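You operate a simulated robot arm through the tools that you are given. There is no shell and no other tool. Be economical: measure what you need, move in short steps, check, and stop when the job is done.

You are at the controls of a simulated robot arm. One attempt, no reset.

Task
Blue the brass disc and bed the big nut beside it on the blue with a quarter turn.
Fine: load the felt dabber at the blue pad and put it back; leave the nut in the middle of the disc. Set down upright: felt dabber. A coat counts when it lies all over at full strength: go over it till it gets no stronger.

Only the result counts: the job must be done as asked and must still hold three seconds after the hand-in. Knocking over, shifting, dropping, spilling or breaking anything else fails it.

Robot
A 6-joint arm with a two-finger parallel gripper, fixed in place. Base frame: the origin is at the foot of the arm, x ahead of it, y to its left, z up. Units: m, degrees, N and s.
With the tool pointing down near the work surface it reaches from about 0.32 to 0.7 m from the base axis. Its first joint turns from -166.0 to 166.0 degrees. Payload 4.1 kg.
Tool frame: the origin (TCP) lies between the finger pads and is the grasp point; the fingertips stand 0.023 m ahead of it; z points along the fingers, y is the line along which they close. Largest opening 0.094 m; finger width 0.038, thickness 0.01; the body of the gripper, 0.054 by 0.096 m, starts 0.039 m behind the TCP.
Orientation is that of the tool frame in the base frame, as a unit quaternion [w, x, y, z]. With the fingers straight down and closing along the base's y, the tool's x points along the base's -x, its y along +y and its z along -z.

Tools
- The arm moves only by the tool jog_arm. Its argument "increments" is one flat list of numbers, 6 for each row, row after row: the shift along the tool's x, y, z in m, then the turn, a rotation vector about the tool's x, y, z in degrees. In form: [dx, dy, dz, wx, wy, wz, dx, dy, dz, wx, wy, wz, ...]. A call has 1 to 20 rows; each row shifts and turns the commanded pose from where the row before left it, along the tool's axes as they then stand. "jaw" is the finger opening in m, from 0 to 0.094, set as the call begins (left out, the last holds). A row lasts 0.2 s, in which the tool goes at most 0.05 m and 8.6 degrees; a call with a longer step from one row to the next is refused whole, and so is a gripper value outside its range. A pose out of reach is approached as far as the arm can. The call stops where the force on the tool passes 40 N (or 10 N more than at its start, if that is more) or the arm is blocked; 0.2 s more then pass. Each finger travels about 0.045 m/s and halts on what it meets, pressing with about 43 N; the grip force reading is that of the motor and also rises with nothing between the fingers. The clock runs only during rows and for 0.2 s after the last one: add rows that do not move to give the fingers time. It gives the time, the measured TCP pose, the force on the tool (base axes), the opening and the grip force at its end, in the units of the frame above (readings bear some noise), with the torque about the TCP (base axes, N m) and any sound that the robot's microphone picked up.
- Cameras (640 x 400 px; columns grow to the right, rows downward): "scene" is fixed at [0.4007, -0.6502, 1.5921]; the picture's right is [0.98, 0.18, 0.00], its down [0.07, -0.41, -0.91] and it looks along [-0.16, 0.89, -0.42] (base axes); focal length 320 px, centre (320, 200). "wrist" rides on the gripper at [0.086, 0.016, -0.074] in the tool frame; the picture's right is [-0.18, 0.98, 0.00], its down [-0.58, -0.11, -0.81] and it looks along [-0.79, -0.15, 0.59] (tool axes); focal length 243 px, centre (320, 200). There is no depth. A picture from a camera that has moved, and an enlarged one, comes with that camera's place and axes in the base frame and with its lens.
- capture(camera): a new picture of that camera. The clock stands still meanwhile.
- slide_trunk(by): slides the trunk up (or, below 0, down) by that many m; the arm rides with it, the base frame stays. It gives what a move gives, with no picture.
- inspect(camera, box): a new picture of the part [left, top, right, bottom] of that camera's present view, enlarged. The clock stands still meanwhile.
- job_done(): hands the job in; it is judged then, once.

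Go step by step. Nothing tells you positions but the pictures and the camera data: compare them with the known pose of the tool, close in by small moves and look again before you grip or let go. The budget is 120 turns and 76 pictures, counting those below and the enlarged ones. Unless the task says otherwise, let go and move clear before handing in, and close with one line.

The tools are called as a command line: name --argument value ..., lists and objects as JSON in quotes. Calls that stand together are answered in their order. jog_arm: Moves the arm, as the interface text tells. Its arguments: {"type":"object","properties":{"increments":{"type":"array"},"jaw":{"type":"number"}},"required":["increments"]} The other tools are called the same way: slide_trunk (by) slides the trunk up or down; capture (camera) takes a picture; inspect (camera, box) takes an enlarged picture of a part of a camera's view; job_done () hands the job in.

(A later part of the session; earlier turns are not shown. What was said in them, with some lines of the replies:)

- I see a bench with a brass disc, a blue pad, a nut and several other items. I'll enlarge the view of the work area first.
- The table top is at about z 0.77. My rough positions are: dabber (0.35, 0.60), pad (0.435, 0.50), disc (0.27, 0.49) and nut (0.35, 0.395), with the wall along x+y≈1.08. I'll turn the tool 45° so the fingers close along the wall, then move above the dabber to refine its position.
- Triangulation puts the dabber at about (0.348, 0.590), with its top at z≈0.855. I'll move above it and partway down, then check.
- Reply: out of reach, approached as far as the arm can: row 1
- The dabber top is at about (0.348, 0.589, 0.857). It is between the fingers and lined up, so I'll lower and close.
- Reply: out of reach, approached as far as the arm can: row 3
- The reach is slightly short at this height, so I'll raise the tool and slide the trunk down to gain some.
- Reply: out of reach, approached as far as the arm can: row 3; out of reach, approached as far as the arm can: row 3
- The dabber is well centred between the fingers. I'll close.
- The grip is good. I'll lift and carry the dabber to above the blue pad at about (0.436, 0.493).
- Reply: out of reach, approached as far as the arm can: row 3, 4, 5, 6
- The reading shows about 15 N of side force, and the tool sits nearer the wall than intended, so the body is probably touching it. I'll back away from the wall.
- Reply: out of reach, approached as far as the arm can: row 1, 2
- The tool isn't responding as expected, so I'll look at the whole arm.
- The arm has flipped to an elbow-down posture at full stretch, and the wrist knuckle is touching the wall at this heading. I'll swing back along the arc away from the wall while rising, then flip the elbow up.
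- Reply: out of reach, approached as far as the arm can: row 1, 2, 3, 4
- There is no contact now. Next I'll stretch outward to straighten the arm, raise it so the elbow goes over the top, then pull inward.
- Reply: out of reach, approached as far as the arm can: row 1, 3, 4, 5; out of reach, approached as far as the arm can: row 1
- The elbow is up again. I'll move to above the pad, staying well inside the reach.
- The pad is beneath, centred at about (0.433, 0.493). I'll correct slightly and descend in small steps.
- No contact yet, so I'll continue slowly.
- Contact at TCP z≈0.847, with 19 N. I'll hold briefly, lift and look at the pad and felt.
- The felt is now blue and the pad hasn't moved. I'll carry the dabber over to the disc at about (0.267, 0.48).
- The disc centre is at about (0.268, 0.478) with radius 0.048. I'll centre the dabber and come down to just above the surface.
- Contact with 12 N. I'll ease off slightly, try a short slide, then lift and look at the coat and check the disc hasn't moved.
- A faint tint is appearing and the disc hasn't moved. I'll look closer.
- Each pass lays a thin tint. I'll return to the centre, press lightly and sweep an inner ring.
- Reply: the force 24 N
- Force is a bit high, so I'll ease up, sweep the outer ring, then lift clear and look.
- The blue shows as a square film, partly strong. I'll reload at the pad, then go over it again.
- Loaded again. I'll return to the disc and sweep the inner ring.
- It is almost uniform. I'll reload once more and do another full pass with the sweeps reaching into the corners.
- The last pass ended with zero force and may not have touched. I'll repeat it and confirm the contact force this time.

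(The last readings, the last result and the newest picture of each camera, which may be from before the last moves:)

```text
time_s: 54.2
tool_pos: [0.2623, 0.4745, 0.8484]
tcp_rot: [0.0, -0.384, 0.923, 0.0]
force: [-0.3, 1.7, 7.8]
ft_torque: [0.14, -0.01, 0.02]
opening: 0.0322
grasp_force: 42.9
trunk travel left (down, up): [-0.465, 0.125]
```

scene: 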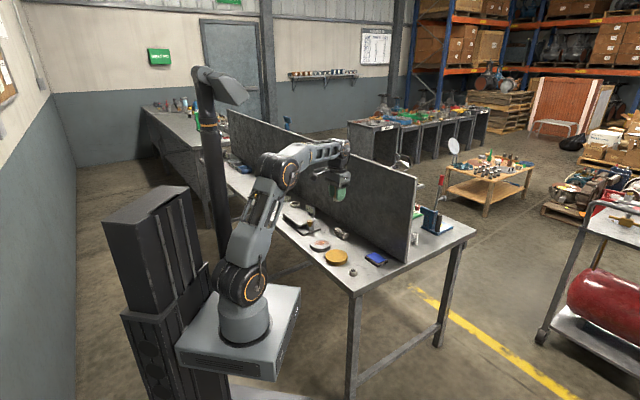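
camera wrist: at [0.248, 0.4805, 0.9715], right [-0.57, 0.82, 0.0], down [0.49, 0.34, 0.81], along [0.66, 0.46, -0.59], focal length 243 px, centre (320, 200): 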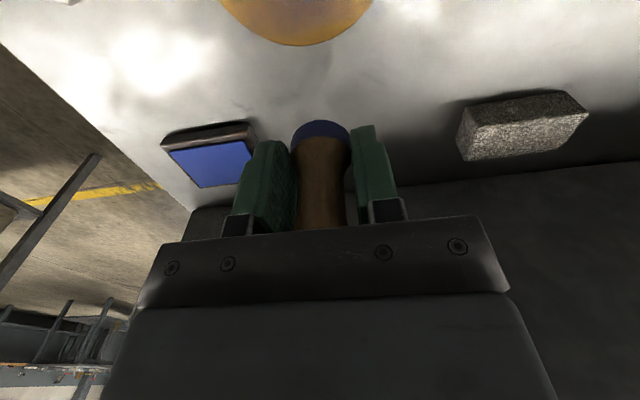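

jog_arm --increments '[0, 0, 0.0008, 0, 0, 0, 0.017, 0, 0, 0, 0, 0, -0.0085, 0.0147, 0, 0, 0, 0, -0.017, 0, 0, 0, 0, 0, -0.0085, -0.0147, 0, 0, 0, 0, 0.0085, -0.0147, 0, 0, 0, 0, 0.017, 0, 0, 0, 0, 0, 0.0085, 0.0147, 0, 0, 0, 0, 0.008, 0, 0, 0, 0, 0]'

jog_arm --increments '[0, 0.025, 0, 0, 0, 0, -0.0167, 0, 0, 0, 0, 0, -0.0167, 0, 0, 0, 0, 0, -0.0166, 0, 0, 0, 0, 0, 0, -0.0167, 0, 0, 0, 0, 0, -0.0167, 0, 0, 0, 0, 0, -0.0166, 0, 0, 0, 0]'

jog_arm --increments '[0.0167, 0, 0, 0, 0, 0, 0.0167, 0, 0, 0, 0, 0, 0.0166, 0, 0, 0, 0, 0, 0, 0.025, 0, 0, 0, 0]'

jog_arm --increments '[0, 0, -0.02, 0, 0, 0, -0.025, 0, -0.0309, 0, 0, 0, -0.04, 0, 0, 0, 0, 0, -0.04, 0, 0, 0, 0, 0]'

inspect --camera "scene" --box '[320, 244, 352, 268]'

```text
time_s: 56.2
tool_pos: [0.2466, 0.4566, 0.8472]
tcp_rot: [0.0, -0.384, 0.923, 0.001]
force: [3.6, 4.5, 20.0]
ft_torque: [0.21, -0.24, 0.01]
opening: 0.0317
grasp_force: 43.5
trunk travel left (down, up): [-0.465, 0.125]
```

```text
time_s: 57.8
tool_pos: [0.2985, 0.4743, 0.847]
tcp_rot: [0.002, -0.384, 0.923, 0.001]
force: [-2.8, 3.0, 18.8]
ft_torque: [0.17, 0.05, 0.01]
opening: 0.0319
grasp_force: 42.5
trunk travel left (down, up): [-0.465, 0.125]
```

```text
time_s: 58.8
tool_pos: [0.2474, 0.4545, 0.8459]
tcp_rot: [0.0, -0.383, 0.924, -0.001]
force: [3.4, -3.6, 22.2]
ft_torque: [0.01, -0.23, -0.07]
opening: 0.0318
grasp_force: 43.1
trunk travel left (down, up): [-0.465, 0.125]
```

```text
time_s: 59.8
tool_pos: [0.3204, 0.5302, 0.8952]
tcp_rot: [0.0, -0.383, 0.924, -0.001]
force: [0.9, -0.4, 0.0]
ft_torque: [0.0, 0.03, -0.02]
opening: 0.0321
grasp_force: 43.0
trunk travel left (down, up): [-0.465, 0.125]
```

```text
16.00 times, centred on (336, 256) of scene
camera zoom: at [0.4007, -0.6502, 1.5921], right [0.98, 0.18, 0.0], down [0.07, -0.41, -0.91], along [-0.16, 0.89, -0.42], focal length 5117 px, centre (64, -696)
```

zoom: 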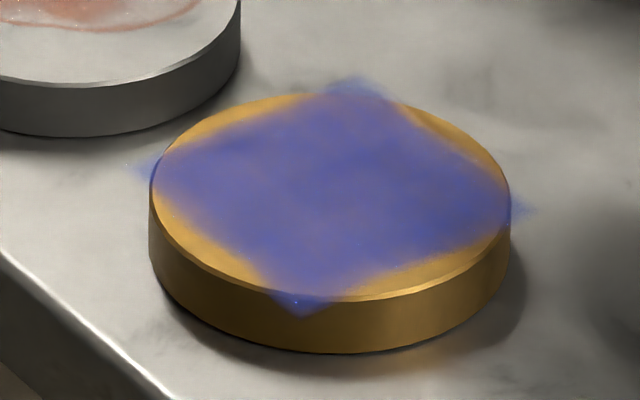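

It looks nearly saturated. I'll do one more reload and a confirming pass over everything.

jog_arm --increments '[-0.016, -0.036, 0, 0, 0, 0, -0.016, -0.036, 0, 0, 0, 0, -0.016, -0.036, 0, 0, 0, 0, 0, 0, 0.02, 0, 0, 0, 0, 0, 0.02, 0, 0, 0, 0, 0, 0.007, 0, 0, 0, 0, 0, 0.003, 0, 0, 0, 0, 0, 0.0025, 0, 0, 0, 0, 0, 0, 0, 0, 0]'

jog_arm --increments '[0, 0, -0.0125, 0, 0, 0, 0, 0, -0.02, 0, 0, 0, 0, 0, -0.02, 0, 0, 0, 0.032, 0.02695, 0, 0, 0, 0, 0.032, 0.02695, 0, 0, 0, 0, 0.032, 0.02695, 0, 0, 0, 0, 0.032, 0.02695, 0, 0, 0, 0, 0, 0, 0.02, 0, 0, 0, 0, 0, 0.022, 0, 0, 0, 0, 0, 0.005, 0, 0, 0, 0, 0, 0.0036, 0, 0, 0]'

jog_arm --increments '[0.017, 0, 0, 0, 0, 0, -0.0085, 0.0147, 0, 0, 0, 0, -0.017, 0, 0, 0, 0, 0, -0.0085, -0.0147, 0, 0, 0, 0, 0.0085, -0.0147, 0, 0, 0, 0, 0.017, 0, 0, 0, 0, 0, 0.0085, 0.0147, 0, 0, 0, 0, 0.016, 0, 0, 0, 0, 0]'

jog_arm --increments '[-0.0044, 0.0165, 0, 0, 0, 0, -0.0121, 0.0121, 0, 0, 0, 0, -0.0165, 0.0044, 0, 0, 0, 0, -0.0165, -0.0044, 0, 0, 0, 0, -0.0121, -0.0121, 0, 0, 0, 0, -0.0044, -0.0165, 0, 0, 0, 0, 0.0044, -0.0165, 0, 0, 0, 0, 0.0121, -0.0121, 0, 0, 0, 0, 0.0165, -0.0044, 0, 0, 0, 0, 0.0165, 0.0044, 0, 0, 0, 0, 0.0121, 0.0121, 0, 0, 0, 0, 0.0044, 0.0165, 0, 0, 0, 0]'

jog_arm --increments '[0, 0, -0.02, 0, 0, 0, -0.033, 0, -0.0306, 0, 0, 0, -0.04, 0, 0, 0, 0, 0, -0.04, 0, 0, 0, 0, 0]'

inspect --camera "scene" --box '[320, 244, 352, 268]'

```text
time_s: 61.8
tool_pos: [0.4307, 0.4883, 0.8456]
tcp_rot: [0.001, -0.383, 0.924, 0.001]
force: [0.0, 1.0, 6.6]
ft_torque: [0.11, 0.05, 0.01]
opening: 0.032
grasp_force: 43.3
trunk travel left (down, up): [-0.465, 0.125]
```

```text
time_s: 64.2
tool_pos: [0.2651, 0.473, 0.8482]
tcp_rot: [0.001, -0.383, 0.924, 0.001]
force: [1.5, -2.0, 4.4]
ft_torque: [-0.04, -0.14, 0.0]
opening: 0.0323
grasp_force: 43.2
trunk travel left (down, up): [-0.465, 0.125]
```

```text
time_s: 66.0
tool_pos: [0.2392, 0.4493, 0.8481]
tcp_rot: [0.0, -0.383, 0.924, 0.0]
force: [0.2, -0.9, 1.3]
ft_torque: [0.0, 0.0, 0.04]
opening: 0.0319
grasp_force: 42.5
trunk travel left (down, up): [-0.465, 0.125]
```

```text
time_s: 68.6
tool_pos: [0.2411, 0.4489, 0.8466]
tcp_rot: [0.0, -0.383, 0.924, 0.0]
force: [5.2, -3.3, 22.3]
ft_torque: [0.05, -0.32, -0.06]
opening: 0.0317
grasp_force: 42.8
trunk travel left (down, up): [-0.465, 0.125]
```

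```text
time_s: 69.6
tool_pos: [0.3196, 0.5312, 0.8947]
tcp_rot: [0.0, -0.384, 0.924, -0.001]
force: [0.0, -0.6, -1.1]
ft_torque: [0.0, -0.03, -0.01]
opening: 0.0321
grasp_force: 42.9
trunk travel left (down, up): [-0.465, 0.125]
```

```text
16.00 times, centred on (336, 256) of scene
camera zoom: at [0.4007, -0.6502, 1.5921], right [0.98, 0.18, 0.0], down [0.07, -0.41, -0.91], along [-0.16, 0.89, -0.42], focal length 5117 px, centre (64, -696)
```

zoom: 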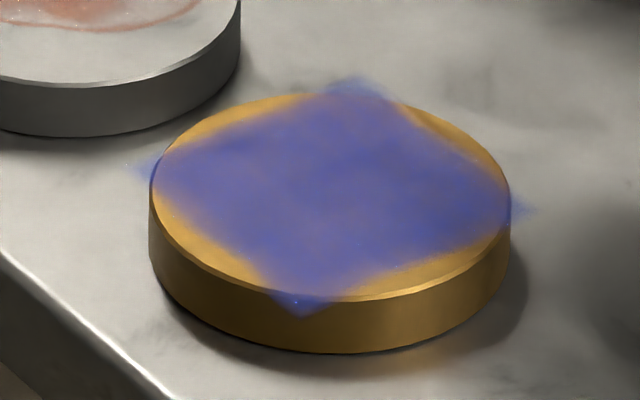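

No further change, so the coat is saturated. I'll now put the dabber back at its old place, a few mm inward to stay within reach.

jog_arm --increments '[-0.025, 0.009, 0, 0, 0, 0, -0.0245, 0.009, 0, 0, 0, 0, 0, 0, 0.02, 0, 0, 0, 0, 0, 0.02, 0, 0, 0, 0, 0, 0.012, 0, 0, 0, 0, 0, 0.005, 0, 0, 0]'

capture --camera "wrist"

```text
time_s: 71.0
tool_pos: [0.3425, 0.5777, 0.8399]
tcp_rot: [-0.001, -0.383, 0.924, 0.0]
force: [0.4, 0.2, -0.6]
ft_torque: [-0.01, 0.0, 0.05]
opening: 0.0321
grasp_force: 43.5
trunk travel left (down, up): [-0.465, 0.125]
```

```text
40 pictures are left
camera wrist: at [0.2704, 0.5289, 0.9151], right [-0.57, 0.82, 0.0], down [0.49, 0.33, 0.81], along [0.66, 0.46, -0.59], focal length 243 px, centre (320, 200)
```

wrist: 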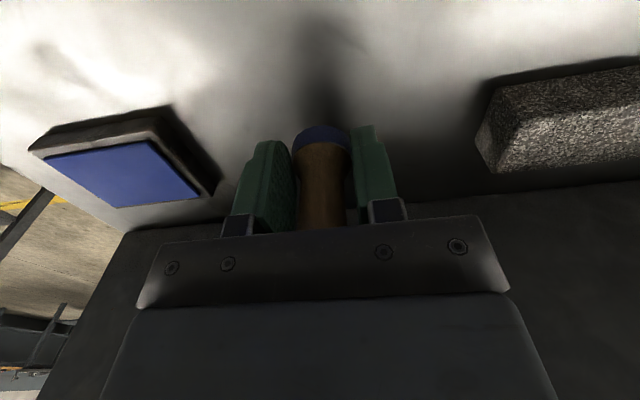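

jog_arm --increments '[0, 0, 0.003, 0, 0, 0, 0, 0, 0.002, 0, 0, 0, 0, 0, 0.0015, 0, 0, 0]'

```text
time_s: 71.8
tool_pos: [0.3428, 0.5779, 0.8343]
tcp_rot: [0.0, -0.383, 0.924, -0.001]
force: [0.1, 0.2, 0.4]
ft_torque: [0.02, 0.04, -0.03]
opening: 0.0319
grasp_force: 43.2
trunk travel left (down, up): [-0.465, 0.125]
```

jog_arm --increments '[0, 0, 0.0015, 0, 0, 0, 0, 0, 0.0015, 0, 0, 0, 0, 0, 0.001, 0, 0, 0]'

```text
time_s: 72.6
tool_pos: [0.3421, 0.5783, 0.8294]
tcp_rot: [0.0, -0.382, 0.924, -0.001]
force: [-0.2, 0.0, 0.6]
ft_torque: [0.03, 0.03, -0.02]
opening: 0.0318
grasp_force: 42.2
trunk travel left (down, up): [-0.465, 0.125]
```

jog_arm --increments '[0, 0, 0.001, 0, 0, 0, 0, 0, 0.001, 0, 0, 0, 0, 0, 0.001, 0, 0, 0]'

inspect --camera "scene" --box '[330, 215, 370, 245]'

```text
time_s: 73.4
tool_pos: [0.343, 0.5779, 0.8293]
tcp_rot: [0.002, -0.383, 0.924, 0.001]
force: [1.0, -1.7, 10.0]
ft_torque: [-0.04, -0.14, -0.03]
opening: 0.0319
grasp_force: 43.0
trunk travel left (down, up): [-0.465, 0.125]
```

```text
13.33 times, centred on (350, 230) of scene
camera zoom: at [0.4007, -0.6502, 1.5921], right [0.98, 0.18, 0.0], down [0.07, -0.41, -0.91], along [-0.16, 0.89, -0.42], focal length 4264 px, centre (-80, -200)
```

zoom: 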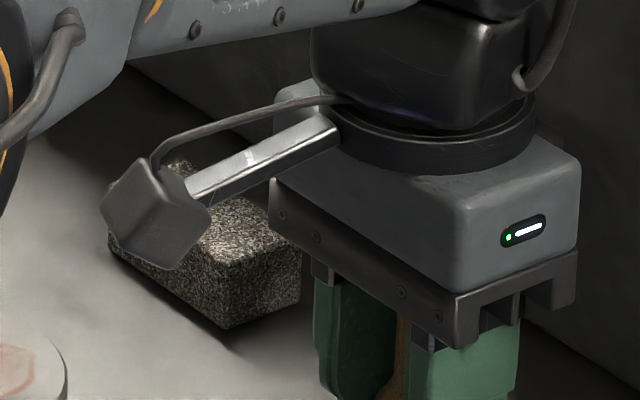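

The felt is on the table with 10 N. I'll ease slightly and open.

jog_arm --increments '[0, 0, -0.0012, 0, 0, 0, 0, 0, 0, 0, 0, 0]'

jog_arm --increments '[0, 0, 0, 0, 0, 0, 0, 0, 0, 0, 0, 0, 0, 0, 0, 0, 0, 0, 0, 0, 0, 0, 0, 0, 0, 0, 0, 0, 0, 0]' --jaw 0.085

capture --camera "wrist"

```text
time_s: 74.0
tool_pos: [0.3419, 0.5777, 0.8298]
tcp_rot: [0.001, -0.384, 0.923, 0.0]
force: [0.4, 1.8, 9.2]
ft_torque: [0.17, -0.04, 0.01]
opening: 0.0318
grasp_force: 43.4
trunk travel left (down, up): [-0.465, 0.125]
```

```text
time_s: 75.2
tool_pos: [0.3428, 0.5783, 0.8273]
tcp_rot: [0.0, -0.382, 0.924, 0.0]
force: [-0.1, -0.2, -0.6]
ft_torque: [-0.02, -0.03, 0.01]
opening: 0.0847
grasp_force: 0.2
trunk travel left (down, up): [-0.465, 0.125]
```

```text
38 pictures are left
camera wrist: at [0.2705, 0.5283, 0.9029], right [-0.57, 0.82, 0.0], down [0.49, 0.33, 0.81], along [0.67, 0.46, -0.59], focal length 243 px, centre (320, 200)
```

wrist: 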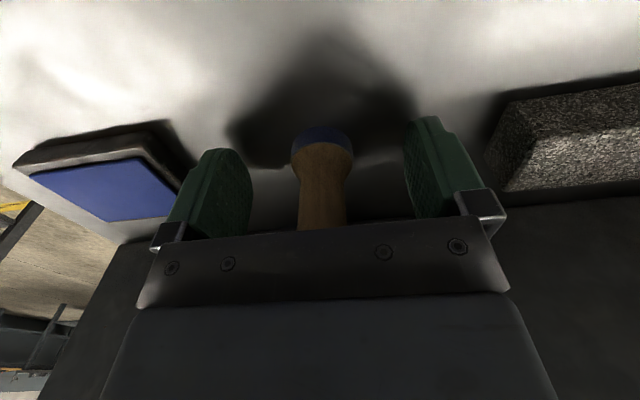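

The dabber stands upright. I'll rise straight up, then move over to the nut.

jog_arm --increments '[0, 0, -0.02, 0, 0, 0, 0, 0, -0.025, 0, 0, 0, 0.01, 0, -0.04, 0, 0, 0, 0.0285, -0.0335, 0, 0, 0, 0, 0.0285, -0.0335, 0, 0, 0, 0, 0.0285, -0.0335, 0, 0, 0, 0, 0.0285, -0.0335, 0, 0, 0, 0, 0, 0, 0, 0, 0, 0]'

capture --camera "wrist"

inspect --camera "scene" --box '[320, 215, 400, 285]'

```text
time_s: 77.0
tool_pos: [0.3509, 0.3938, 0.9134]
tcp_rot: [0.0, -0.383, 0.924, 0.0]
force: [0.2, 0.2, -0.2]
ft_torque: [0.0, 0.02, 0.02]
opening: 0.0851
grasp_force: 0.0
trunk travel left (down, up): [-0.465, 0.125]
```

```text
37 pictures are left
camera wrist: at [0.2781, 0.3439, 0.9881], right [-0.57, 0.82, 0.0], down [0.49, 0.33, 0.81], along [0.66, 0.46, -0.59], focal length 243 px, centre (320, 200)
```

wrist: 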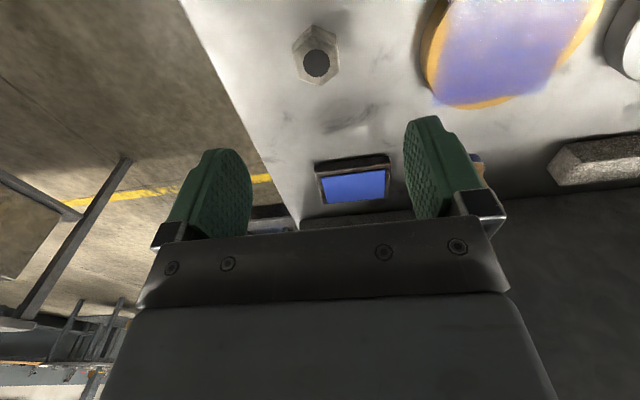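

```text
5.71 times, centred on (360, 250) of scene
camera zoom: at [0.4007, -0.6502, 1.5921], right [0.98, 0.18, 0.0], down [0.07, -0.41, -0.91], along [-0.16, 0.89, -0.42], focal length 1828 px, centre (91, -86)
```

zoom: 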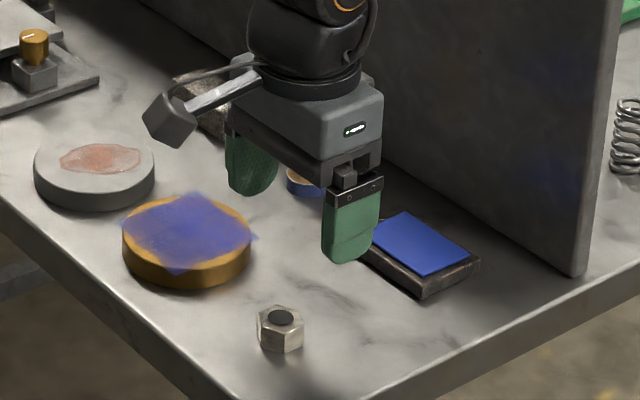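

inspect --camera "wrist" --box '[280, 15, 352, 95]'

inspect --camera "scene" --box '[340, 262, 364, 280]'

```text
5.00 times, centred on (316, 55) of wrist
camera zoom: at [0.2781, 0.3439, 0.9881], right [-0.57, 0.82, 0.0], down [0.49, 0.33, 0.81], along [0.66, 0.46, -0.59], focal length 1213 px, centre (340, 925)
```

zoom: 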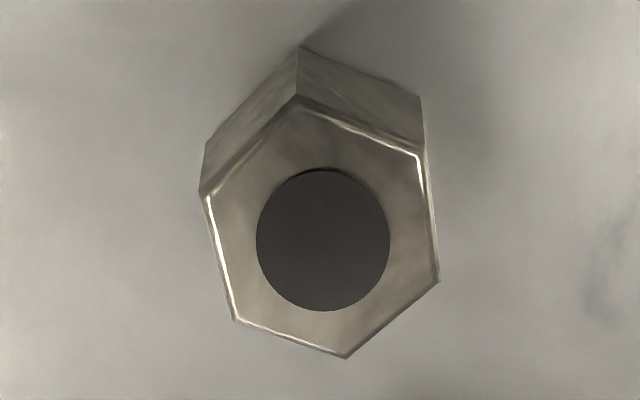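

```text
16.00 times, centred on (352, 271) of scene
camera zoom: at [0.4007, -0.6502, 1.5921], right [0.98, 0.18, 0.0], down [0.07, -0.41, -0.91], along [-0.16, 0.89, -0.42], focal length 5117 px, centre (-192, -936)
```

zoom: 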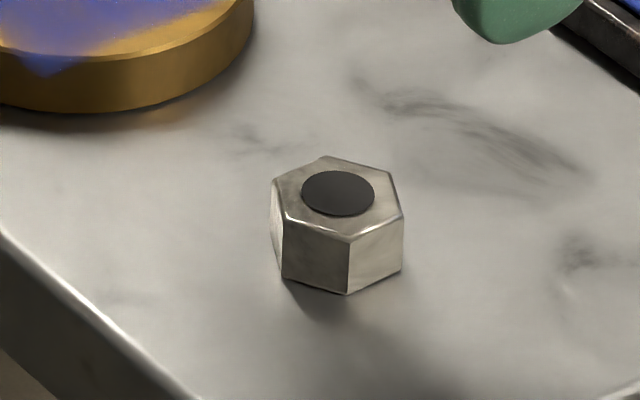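

The nut is centred at about (0.347, 0.388), about 31 mm across flats. Its flats already line up with the jaw closing direction. I'll lower over it.

jog_arm --increments '[0.0066, -0.001, 0.01, 0, 0, 0, 0, 0, 0.03, 0, 0, 0, 0, 0, 0.03, 0, 0, 0, 0, 0, 0.01, 0, 0, 0, 0, 0, 0, 0, 0, 0]' --jaw 0.06

capture --camera "wrist"

inspect --camera "scene" --box '[328, 250, 376, 286]'

```text
time_s: 78.2
tool_pos: [0.3449, 0.3914, 0.8337]
tcp_rot: [0.0, -0.382, 0.924, -0.001]
force: [-0.8, -0.6, -0.3]
ft_torque: [-0.01, 0.01, 0.04]
opening: 0.0599
grasp_force: 0.1
trunk travel left (down, up): [-0.465, 0.125]
```

```text
33 pictures are left
camera wrist: at [0.2723, 0.3416, 0.9078], right [-0.57, 0.82, 0.0], down [0.49, 0.33, 0.81], along [0.67, 0.46, -0.59], focal length 243 px, centre (320, 200)
```

wrist: 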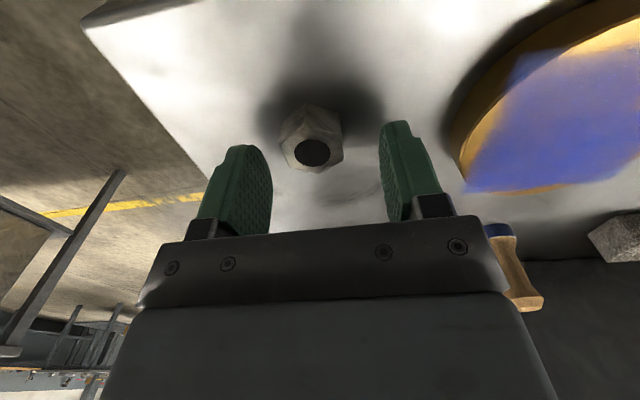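

```text
11.11 times, centred on (352, 268) of scene
camera zoom: at [0.4007, -0.6502, 1.5921], right [0.98, 0.18, 0.0], down [0.07, -0.41, -0.91], along [-0.16, 0.89, -0.42], focal length 3554 px, centre (-36, -556)
```

zoom: 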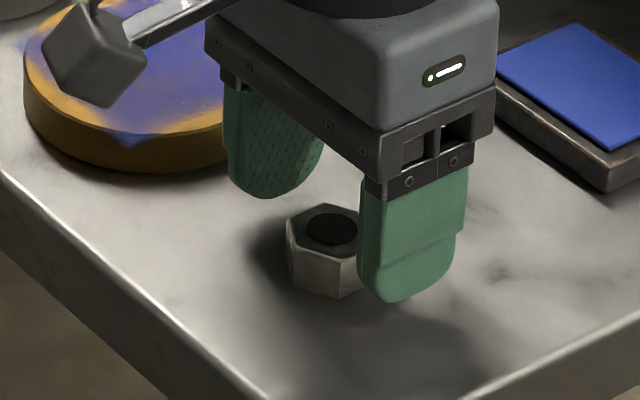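

I'll shift about 4 mm sideways to centre the nut and lower the rest of the way.

jog_arm --increments '[-0.001, -0.004, 0.006, 0, 0, 0, 0, 0, 0.004, 0, 0, 0, 0, 0, 0.003, 0, 0, 0, 0, 0, 0, 0, 0, 0]'

capture --camera "wrist"

inspect --camera "scene" --box '[328, 250, 376, 286]'

```text
time_s: 79.2
tool_pos: [0.3474, 0.3887, 0.823]
tcp_rot: [0.002, -0.383, 0.924, 0.001]
force: [-3.8, -1.3, 28.4]
ft_torque: [-0.72, 0.18, -0.04]
opening: 0.06
grasp_force: 0.0
trunk travel left (down, up): [-0.465, 0.125]
```

```text
31 pictures are left
camera wrist: at [0.2755, 0.3386, 0.8972], right [-0.57, 0.82, 0.0], down [0.48, 0.33, 0.81], along [0.67, 0.46, -0.59], focal length 243 px, centre (320, 200)
```

wrist: 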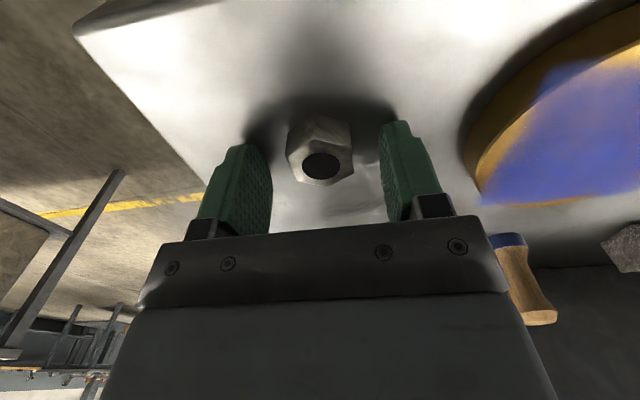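

```text
11.11 times, centred on (352, 268) of scene
camera zoom: at [0.4007, -0.6502, 1.5921], right [0.98, 0.18, 0.0], down [0.07, -0.41, -0.91], along [-0.16, 0.89, -0.42], focal length 3554 px, centre (-36, -556)
```

zoom: 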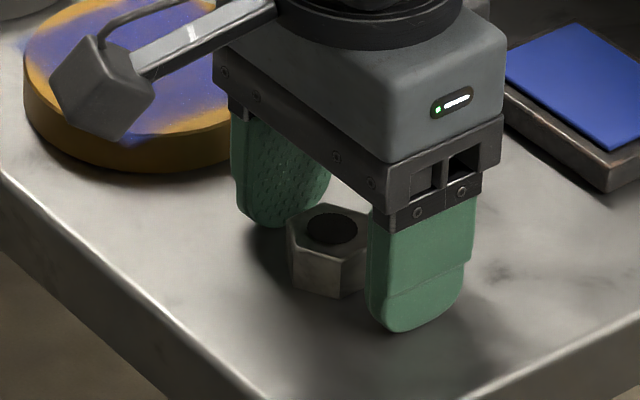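

The fingertips touched the table (28 N), so the table is at z≈0.80. I'll raise 4.5 mm and close on the nut.

jog_arm --increments '[0, 0, -0.0045, 0, 0, 0, 0, 0, 0, 0, 0, 0]'

jog_arm --increments '[0, 0, 0, 0, 0, 0, 0, 0, 0, 0, 0, 0, 0, 0, 0, 0, 0, 0, 0, 0, 0, 0, 0, 0, 0, 0, 0, 0, 0, 0]' --jaw 0.0

capture --camera "wrist"

```text
time_s: 79.8
tool_pos: [0.3476, 0.3877, 0.8235]
tcp_rot: [-0.002, -0.383, 0.924, -0.001]
force: [0.1, -0.4, -0.4]
ft_torque: [0.01, 0.02, 0.03]
opening: 0.0601
grasp_force: 0.0
trunk travel left (down, up): [-0.465, 0.125]
```

```text
time_s: 81.0
tool_pos: [0.3485, 0.3888, 0.8237]
tcp_rot: [0.0, -0.384, 0.923, 0.001]
force: [-0.4, 0.6, 0.5]
ft_torque: [0.01, 0.0, -0.01]
opening: 0.029
grasp_force: 42.7
trunk travel left (down, up): [-0.465, 0.125]
```

```text
29 pictures are left
camera wrist: at [0.2763, 0.3387, 0.8991], right [-0.57, 0.82, 0.0], down [0.49, 0.33, 0.81], along [0.66, 0.46, -0.59], focal length 243 px, centre (320, 200)
```

wrist: 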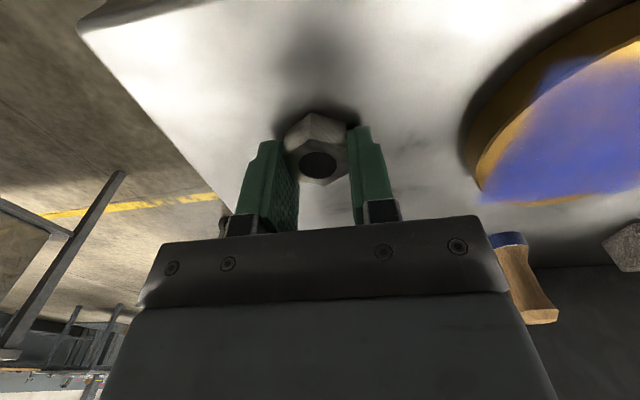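

The nut is held at 29 mm. I'll lift it and carry it over the disc centre.

jog_arm --increments '[0, 0, -0.01, 0, 0, 0, 0, 0, -0.02, 0, 0, 0, 0, 0, -0.02, 0, 0, 0, -0.0027, 0.0398, 0, 0, 0, 0, -0.0028, 0.0398, 0, 0, 0, 0, -0.0028, 0.0397, 0, 0, 0, 0, 0, 0, 0.015, 0, 0, 0, 0, 0, 0, 0, 0, 0]'

capture --camera "wrist"

inspect --camera "scene" --box '[312, 236, 360, 272]'

```text
time_s: 82.8
tool_pos: [0.2714, 0.4778, 0.8604]
tcp_rot: [0.0, -0.382, 0.924, 0.0]
force: [0.5, 0.5, 0.2]
ft_torque: [0.02, 0.02, 0.0]
opening: 0.0289
grasp_force: 43.6
trunk travel left (down, up): [-0.465, 0.125]
```

```text
28 pictures are left
camera wrist: at [0.1996, 0.4285, 0.9353], right [-0.57, 0.82, 0.0], down [0.49, 0.33, 0.81], along [0.66, 0.46, -0.59], focal length 243 px, centre (320, 200)
```

wrist: 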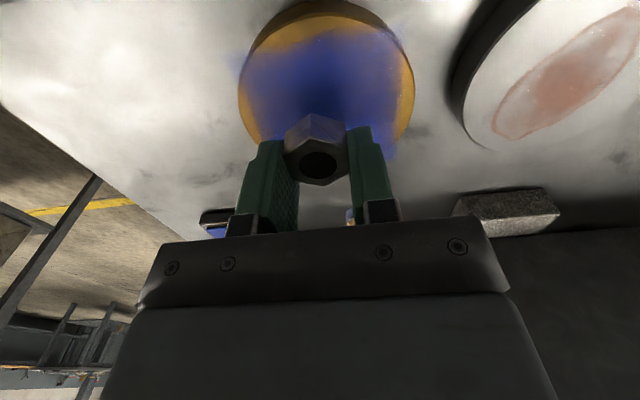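

```text
11.11 times, centred on (336, 254) of scene
camera zoom: at [0.4007, -0.6502, 1.5921], right [0.98, 0.18, 0.0], down [0.07, -0.41, -0.91], along [-0.16, 0.89, -0.42], focal length 3554 px, centre (142, -400)
```

zoom: 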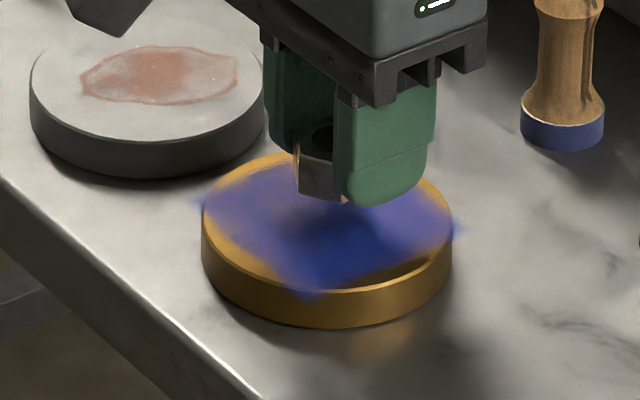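

From both views the disc centre is about 3 mm further along the jaw axis. I'll correct and descend to just above contact.

jog_arm --increments '[-0.001, 0.003, 0.008, 0, 0, 0, 0, 0, 0.006, 0, 0, 0, 0, 0, 0.002, 0, 0, 0, 0, 0, 0.001, 0, 0, 0]'

inspect --camera "scene" --box '[312, 236, 360, 272]'

capture --camera "wrist"

```text
time_s: 83.8
tool_pos: [0.2709, 0.4819, 0.8432]
tcp_rot: [0.0, -0.384, 0.923, 0.0]
force: [-0.9, -0.2, -1.3]
ft_torque: [-0.01, 0.01, -0.04]
opening: 0.0291
grasp_force: 43.1
trunk travel left (down, up): [-0.465, 0.125]
```

```text
11.11 times, centred on (336, 254) of scene
camera zoom: at [0.4007, -0.6502, 1.5921], right [0.98, 0.18, 0.0], down [0.07, -0.41, -0.91], along [-0.16, 0.89, -0.42], focal length 3554 px, centre (142, -400)
```

zoom: 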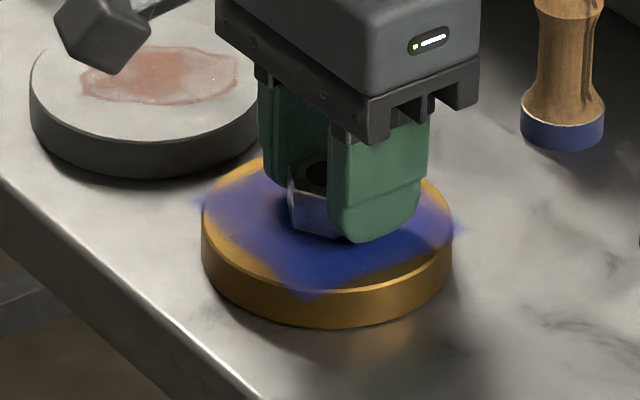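

```text
25 pictures are left
camera wrist: at [0.1973, 0.4311, 0.9177], right [-0.57, 0.82, 0.0], down [0.49, 0.33, 0.81], along [0.66, 0.46, -0.59], focal length 243 px, centre (320, 200)
```

wrist: 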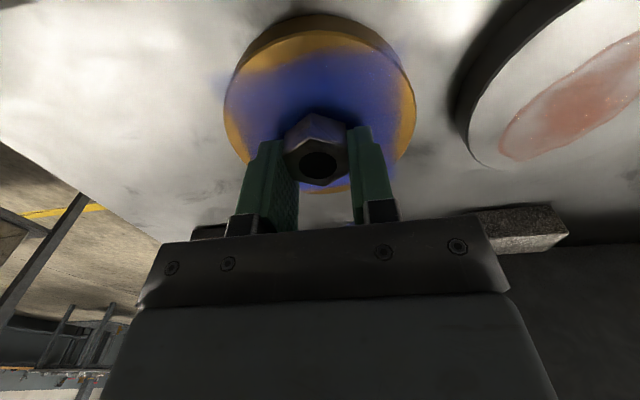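

I'll lower to contact slowly, then recheck the centring.

jog_arm --increments '[0, 0, 0.001, 0, 0, 0, 0, 0, 0.001, 0, 0, 0, 0, 0, 0.001, 0, 0, 0]'

inspect --camera "scene" --box '[320, 240, 352, 264]'

```text
time_s: 84.6
tool_pos: [0.2681, 0.4799, 0.8429]
tcp_rot: [0.001, -0.383, 0.924, 0.002]
force: [-0.9, -2.3, 15.3]
ft_torque: [-0.25, 0.17, 0.02]
opening: 0.0288
grasp_force: 42.7
trunk travel left (down, up): [-0.465, 0.125]
```

```text
16.00 times, centred on (336, 252) of scene
camera zoom: at [0.4007, -0.6502, 1.5921], right [0.98, 0.18, 0.0], down [0.07, -0.41, -0.91], along [-0.16, 0.89, -0.42], focal length 5117 px, centre (64, -632)
```

zoom: 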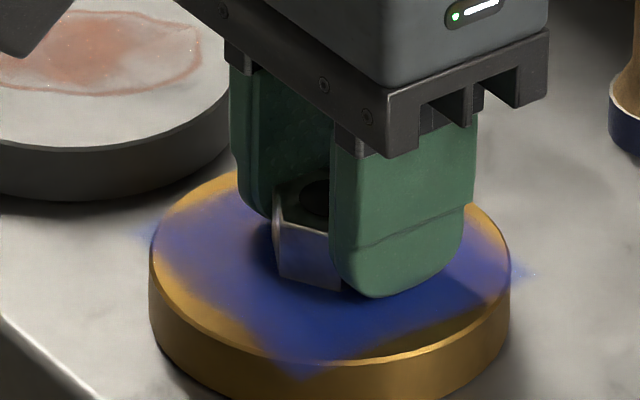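

The nut is down on the blue with 15 N and is centred to within about 3 mm. I'll make the quarter turn while pressed, trimming the position slightly along the way.

jog_arm --increments '[0, -0.0003, 0, 0, 0, 7.5, 0, -0.0003, 0, 0, 0, 7.5, 0, -0.0003, 0, 0, 0, 7.5, 0, -0.0003, 0, 0, 0, 7.5, 0, -0.0003, 0, 0, 0, 7.5, 0, -0.0003, 0, 0, 0, 7.5, 0, -0.0003, 0, 0, 0, 7.5, 0, -0.0003, 0, 0, 0, 7.5, 0, -0.0003, 0, 0, 0, 7.5, 0, -0.0003, 0, 0, 0, 7.5, 0, -0.0003, 0, 0, 0, 7.5, 0, -0.0003, 0, 0, 0, 7.5, 0, 0, 0, 0, 0, 0, 0, 0, 0, 0, 0, 0]'

inspect --camera "scene" --box '[310, 235, 358, 271]'

capture --camera "wrist"

```text
time_s: 87.6
tool_pos: [0.2681, 0.4766, 0.8411]
tcp_rot: [0.0, 0.383, 0.924, 0.001]
force: [-3.6, 0.4, 28.3]
ft_torque: [0.18, 0.31, -0.04]
opening: 0.0287
grasp_force: 43.0
trunk travel left (down, up): [-0.465, 0.125]
```

```text
11.11 times, centred on (334, 253) of scene
camera zoom: at [0.4007, -0.6502, 1.5921], right [0.98, 0.18, 0.0], down [0.07, -0.41, -0.91], along [-0.16, 0.89, -0.42], focal length 3554 px, centre (164, -389)
```

zoom: 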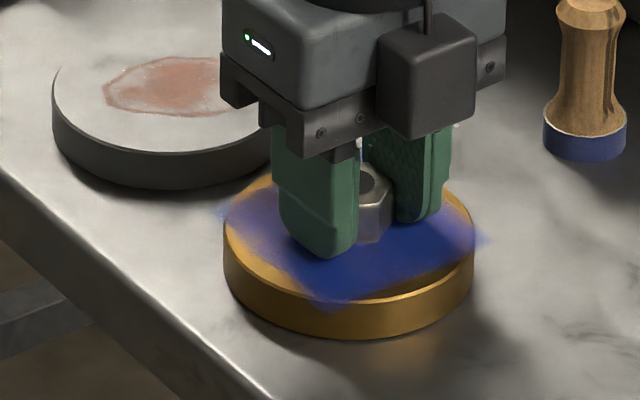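

```text
22 pictures are left
camera wrist: at [0.2193, 0.5491, 0.9159], right [0.83, 0.56, 0.0], down [0.33, -0.49, 0.81], along [0.46, -0.66, -0.59], focal length 243 px, centre (320, 200)
```

wrist: 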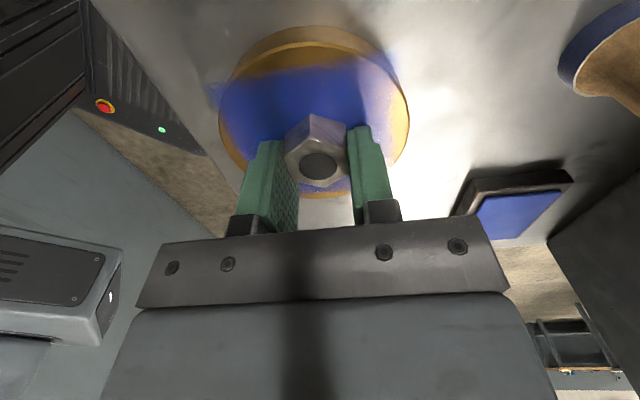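

Turned 90° and the disc hasn't moved. I'll ease the pressure, open and rise clear.

jog_arm --increments '[0, 0, -0.0015, 0, 0, 0, 0, 0, -0.001, 0, 0, 0, 0, 0, 0, 0, 0, 0]'

jog_arm --increments '[0, 0, 0, 0, 0, 0, 0, 0, 0, 0, 0, 0, 0, 0, 0, 0, 0, 0, 0, 0, 0, 0, 0, 0]' --jaw 0.06

jog_arm --increments '[0, 0, -0.02, 0, 0, 0, 0, 0, -0.03, 0, 0, 0, 0, 0, -0.04, 0, 0, 0, 0, 0, -0.04, 0, 0, 0, 0, 0, 0, 0, 0, 0]'

inspect --camera "scene" --box '[320, 240, 352, 264]'

capture --camera "wrist"

capture --camera "scene"

```text
time_s: 88.4
tool_pos: [0.2709, 0.4767, 0.8418]
tcp_rot: [0.0, 0.382, 0.924, -0.001]
force: [-2.2, -0.6, 7.6]
ft_torque: [0.09, 0.09, 0.04]
opening: 0.0289
grasp_force: 42.7
trunk travel left (down, up): [-0.465, 0.125]
```

```text
time_s: 89.4
tool_pos: [0.2714, 0.4777, 0.8428]
tcp_rot: [0.0, 0.383, 0.924, 0.0]
force: [0.3, -0.2, -0.8]
ft_torque: [0.01, 0.02, 0.04]
opening: 0.0599
grasp_force: 0.1
trunk travel left (down, up): [-0.465, 0.125]
```

```text
time_s: 90.6
tool_pos: [0.2695, 0.4781, 0.9749]
tcp_rot: [0.0, 0.383, 0.924, 0.0]
force: [0.7, -0.3, 0.0]
ft_torque: [0.01, 0.0, 0.03]
opening: 0.06
grasp_force: 0.1
trunk travel left (down, up): [-0.465, 0.125]
```

```text
16.00 times, centred on (336, 252) of scene
camera zoom: at [0.4007, -0.6502, 1.5921], right [0.98, 0.18, 0.0], down [0.07, -0.41, -0.91], along [-0.16, 0.89, -0.42], focal length 5117 px, centre (64, -632)
```

zoom: 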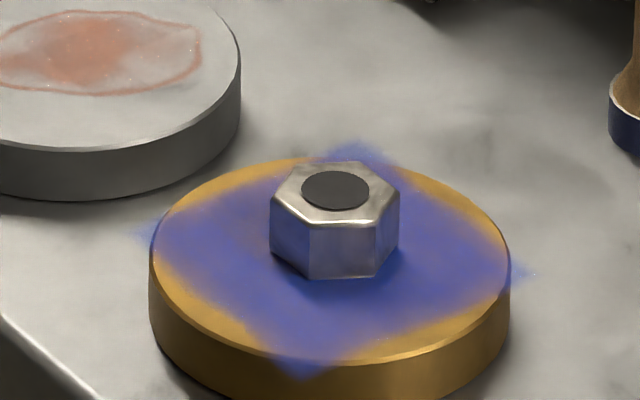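

```text
20 pictures are left
camera wrist: at [0.2198, 0.5507, 1.0486], right [0.82, 0.57, 0.0], down [0.33, -0.49, 0.81], along [0.46, -0.67, -0.59], focal length 243 px, centre (320, 200)
```

wrist: 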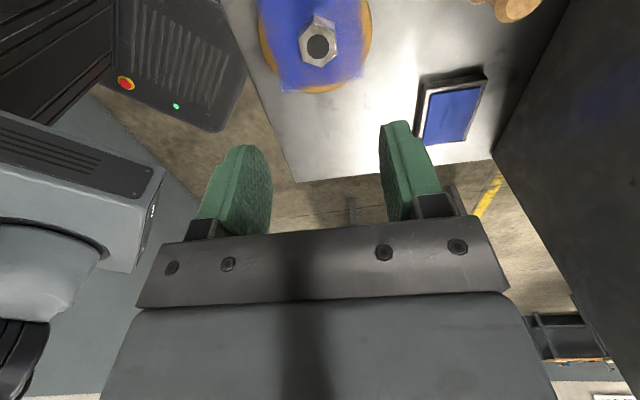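

```text
19 pictures are left
```

scene: 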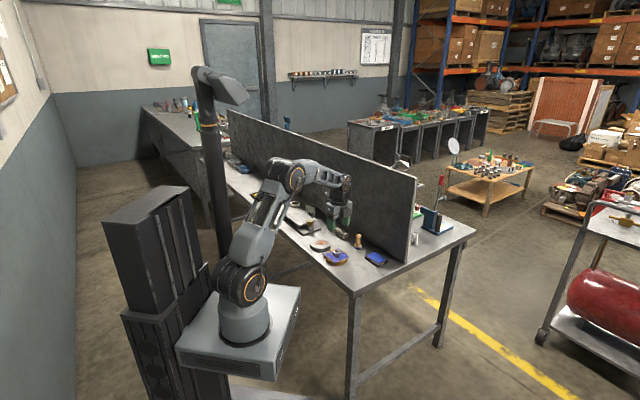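

The nut sits about 4–5 mm off centre toward the wall. I'll regrip it in place, slide it gently the remaining few mm without lifting, and release again.

jog_arm --increments '[0, 0, 0.04, 0, 0, 0, 0, 0, 0.04, 0, 0, 0, 0, 0, 0.03, 0, 0, 0, 0, 0, 0.014, 0, 0, 0, 0, 0, 0.0055, 0, 0, 0, 0, 0, 0, 0, 0, 0]'

jog_arm --increments '[0, 0, 0, 0, 0, 0, 0, 0, 0, 0, 0, 0, 0, 0, 0, 0, 0, 0, 0, 0, 0, 0, 0, 0]' --jaw 0.0

jog_arm --increments '[-0.0013, -0.0008, 0, 0, 0, 0, -0.0013, -0.0008, 0, 0, 0, 0, -0.0013, -0.0008, 0, 0, 0, 0, 0, 0, 0, 0, 0, 0]'

```text
time_s: 92.0
tool_pos: [0.2693, 0.4775, 0.8438]
tcp_rot: [0.0, 0.382, 0.924, 0.0]
force: [0.2, -0.3, -0.2]
ft_torque: [0.0, 0.02, 0.0]
opening: 0.0598
grasp_force: 0.0
trunk travel left (down, up): [-0.465, 0.125]
```

```text
time_s: 93.0
tool_pos: [0.2716, 0.4769, 0.8435]
tcp_rot: [0.0, 0.383, 0.924, 0.0]
force: [0.4, 0.5, 0.2]
ft_torque: [0.02, 0.0, 0.02]
opening: 0.0288
grasp_force: 42.9
trunk travel left (down, up): [-0.465, 0.125]
```

```text
time_s: 94.0
tool_pos: [0.2718, 0.4734, 0.8422]
tcp_rot: [0.0, 0.382, 0.924, 0.0]
force: [-0.8, 1.5, 4.0]
ft_torque: [0.05, 0.0, -0.02]
opening: 0.0289
grasp_force: 42.6
trunk travel left (down, up): [-0.465, 0.125]
```

jog_arm --increments '[0, 0, 0, 0, 0, 0, 0, 0, 0, 0, 0, 0, 0, 0, 0, 0, 0, 0, 0, 0, 0, 0, 0, 0]' --jaw 0.06

jog_arm --increments '[0, 0, -0.02, 0, 0, 0, 0, 0, -0.03, 0, 0, 0, 0, 0, -0.04, 0, 0, 0, 0, 0, -0.04, 0, 0, 0, 0, 0, -0.03, 0, 0, 0]'

inspect --camera "scene" --box '[320, 240, 352, 264]'

inspect --camera "scene" --box '[260, 180, 420, 280]'

```text
time_s: 95.0
tool_pos: [0.2715, 0.4724, 0.8435]
tcp_rot: [0.0, 0.382, 0.924, 0.0]
force: [-0.5, -0.3, -0.3]
ft_torque: [0.02, 0.0, 0.0]
opening: 0.0597
grasp_force: 0.0
trunk travel left (down, up): [-0.465, 0.125]
```

```text
time_s: 96.2
tool_pos: [0.2678, 0.4732, 1.0016]
tcp_rot: [0.001, 0.383, 0.924, 0.0]
force: [-0.1, 0.4, -0.8]
ft_torque: [0.01, -0.03, 0.04]
opening: 0.0597
grasp_force: 0.1
trunk travel left (down, up): [-0.465, 0.125]
```

```text
16.00 times, centred on (336, 252) of scene
camera zoom: at [0.4007, -0.6502, 1.5921], right [0.98, 0.18, 0.0], down [0.07, -0.41, -0.91], along [-0.16, 0.89, -0.42], focal length 5117 px, centre (64, -632)
```

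zoom: 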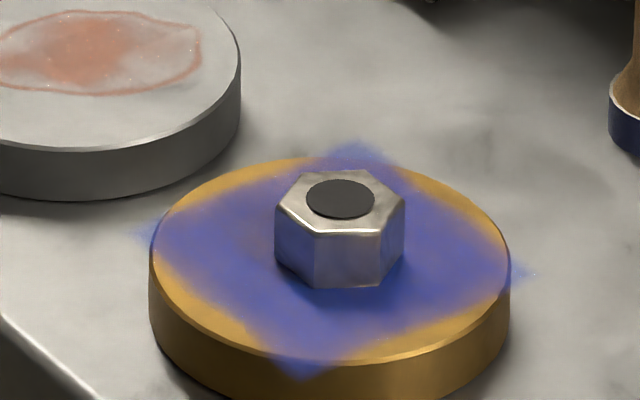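

```text
4.00 times, centred on (340, 230) of scene
camera zoom: at [0.4007, -0.6502, 1.5921], right [0.98, 0.18, 0.0], down [0.07, -0.41, -0.91], along [-0.16, 0.89, -0.42], focal length 1279 px, centre (240, 80)
```

zoom: 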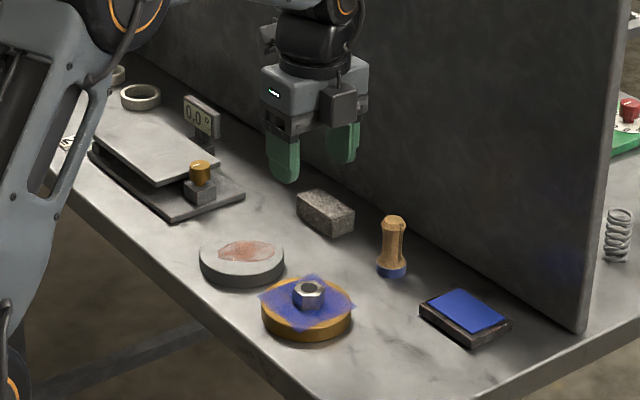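

The nut is within about 3 mm of the disc's middle. The dabber stands upright in its place, nothing else has moved, and the arm is clear, so I'm handing in.

job_done

```text
The job is handed in.
```

I coated the disc until the blue got no stronger, gave the nut a quarter turn while pressed on it, left the nut within about 3 mm of the middle, and put the dabber back upright about 8 mm from its old spot. The gripper also pushed against the wall panel at about 15 N early on, with no visible movement.
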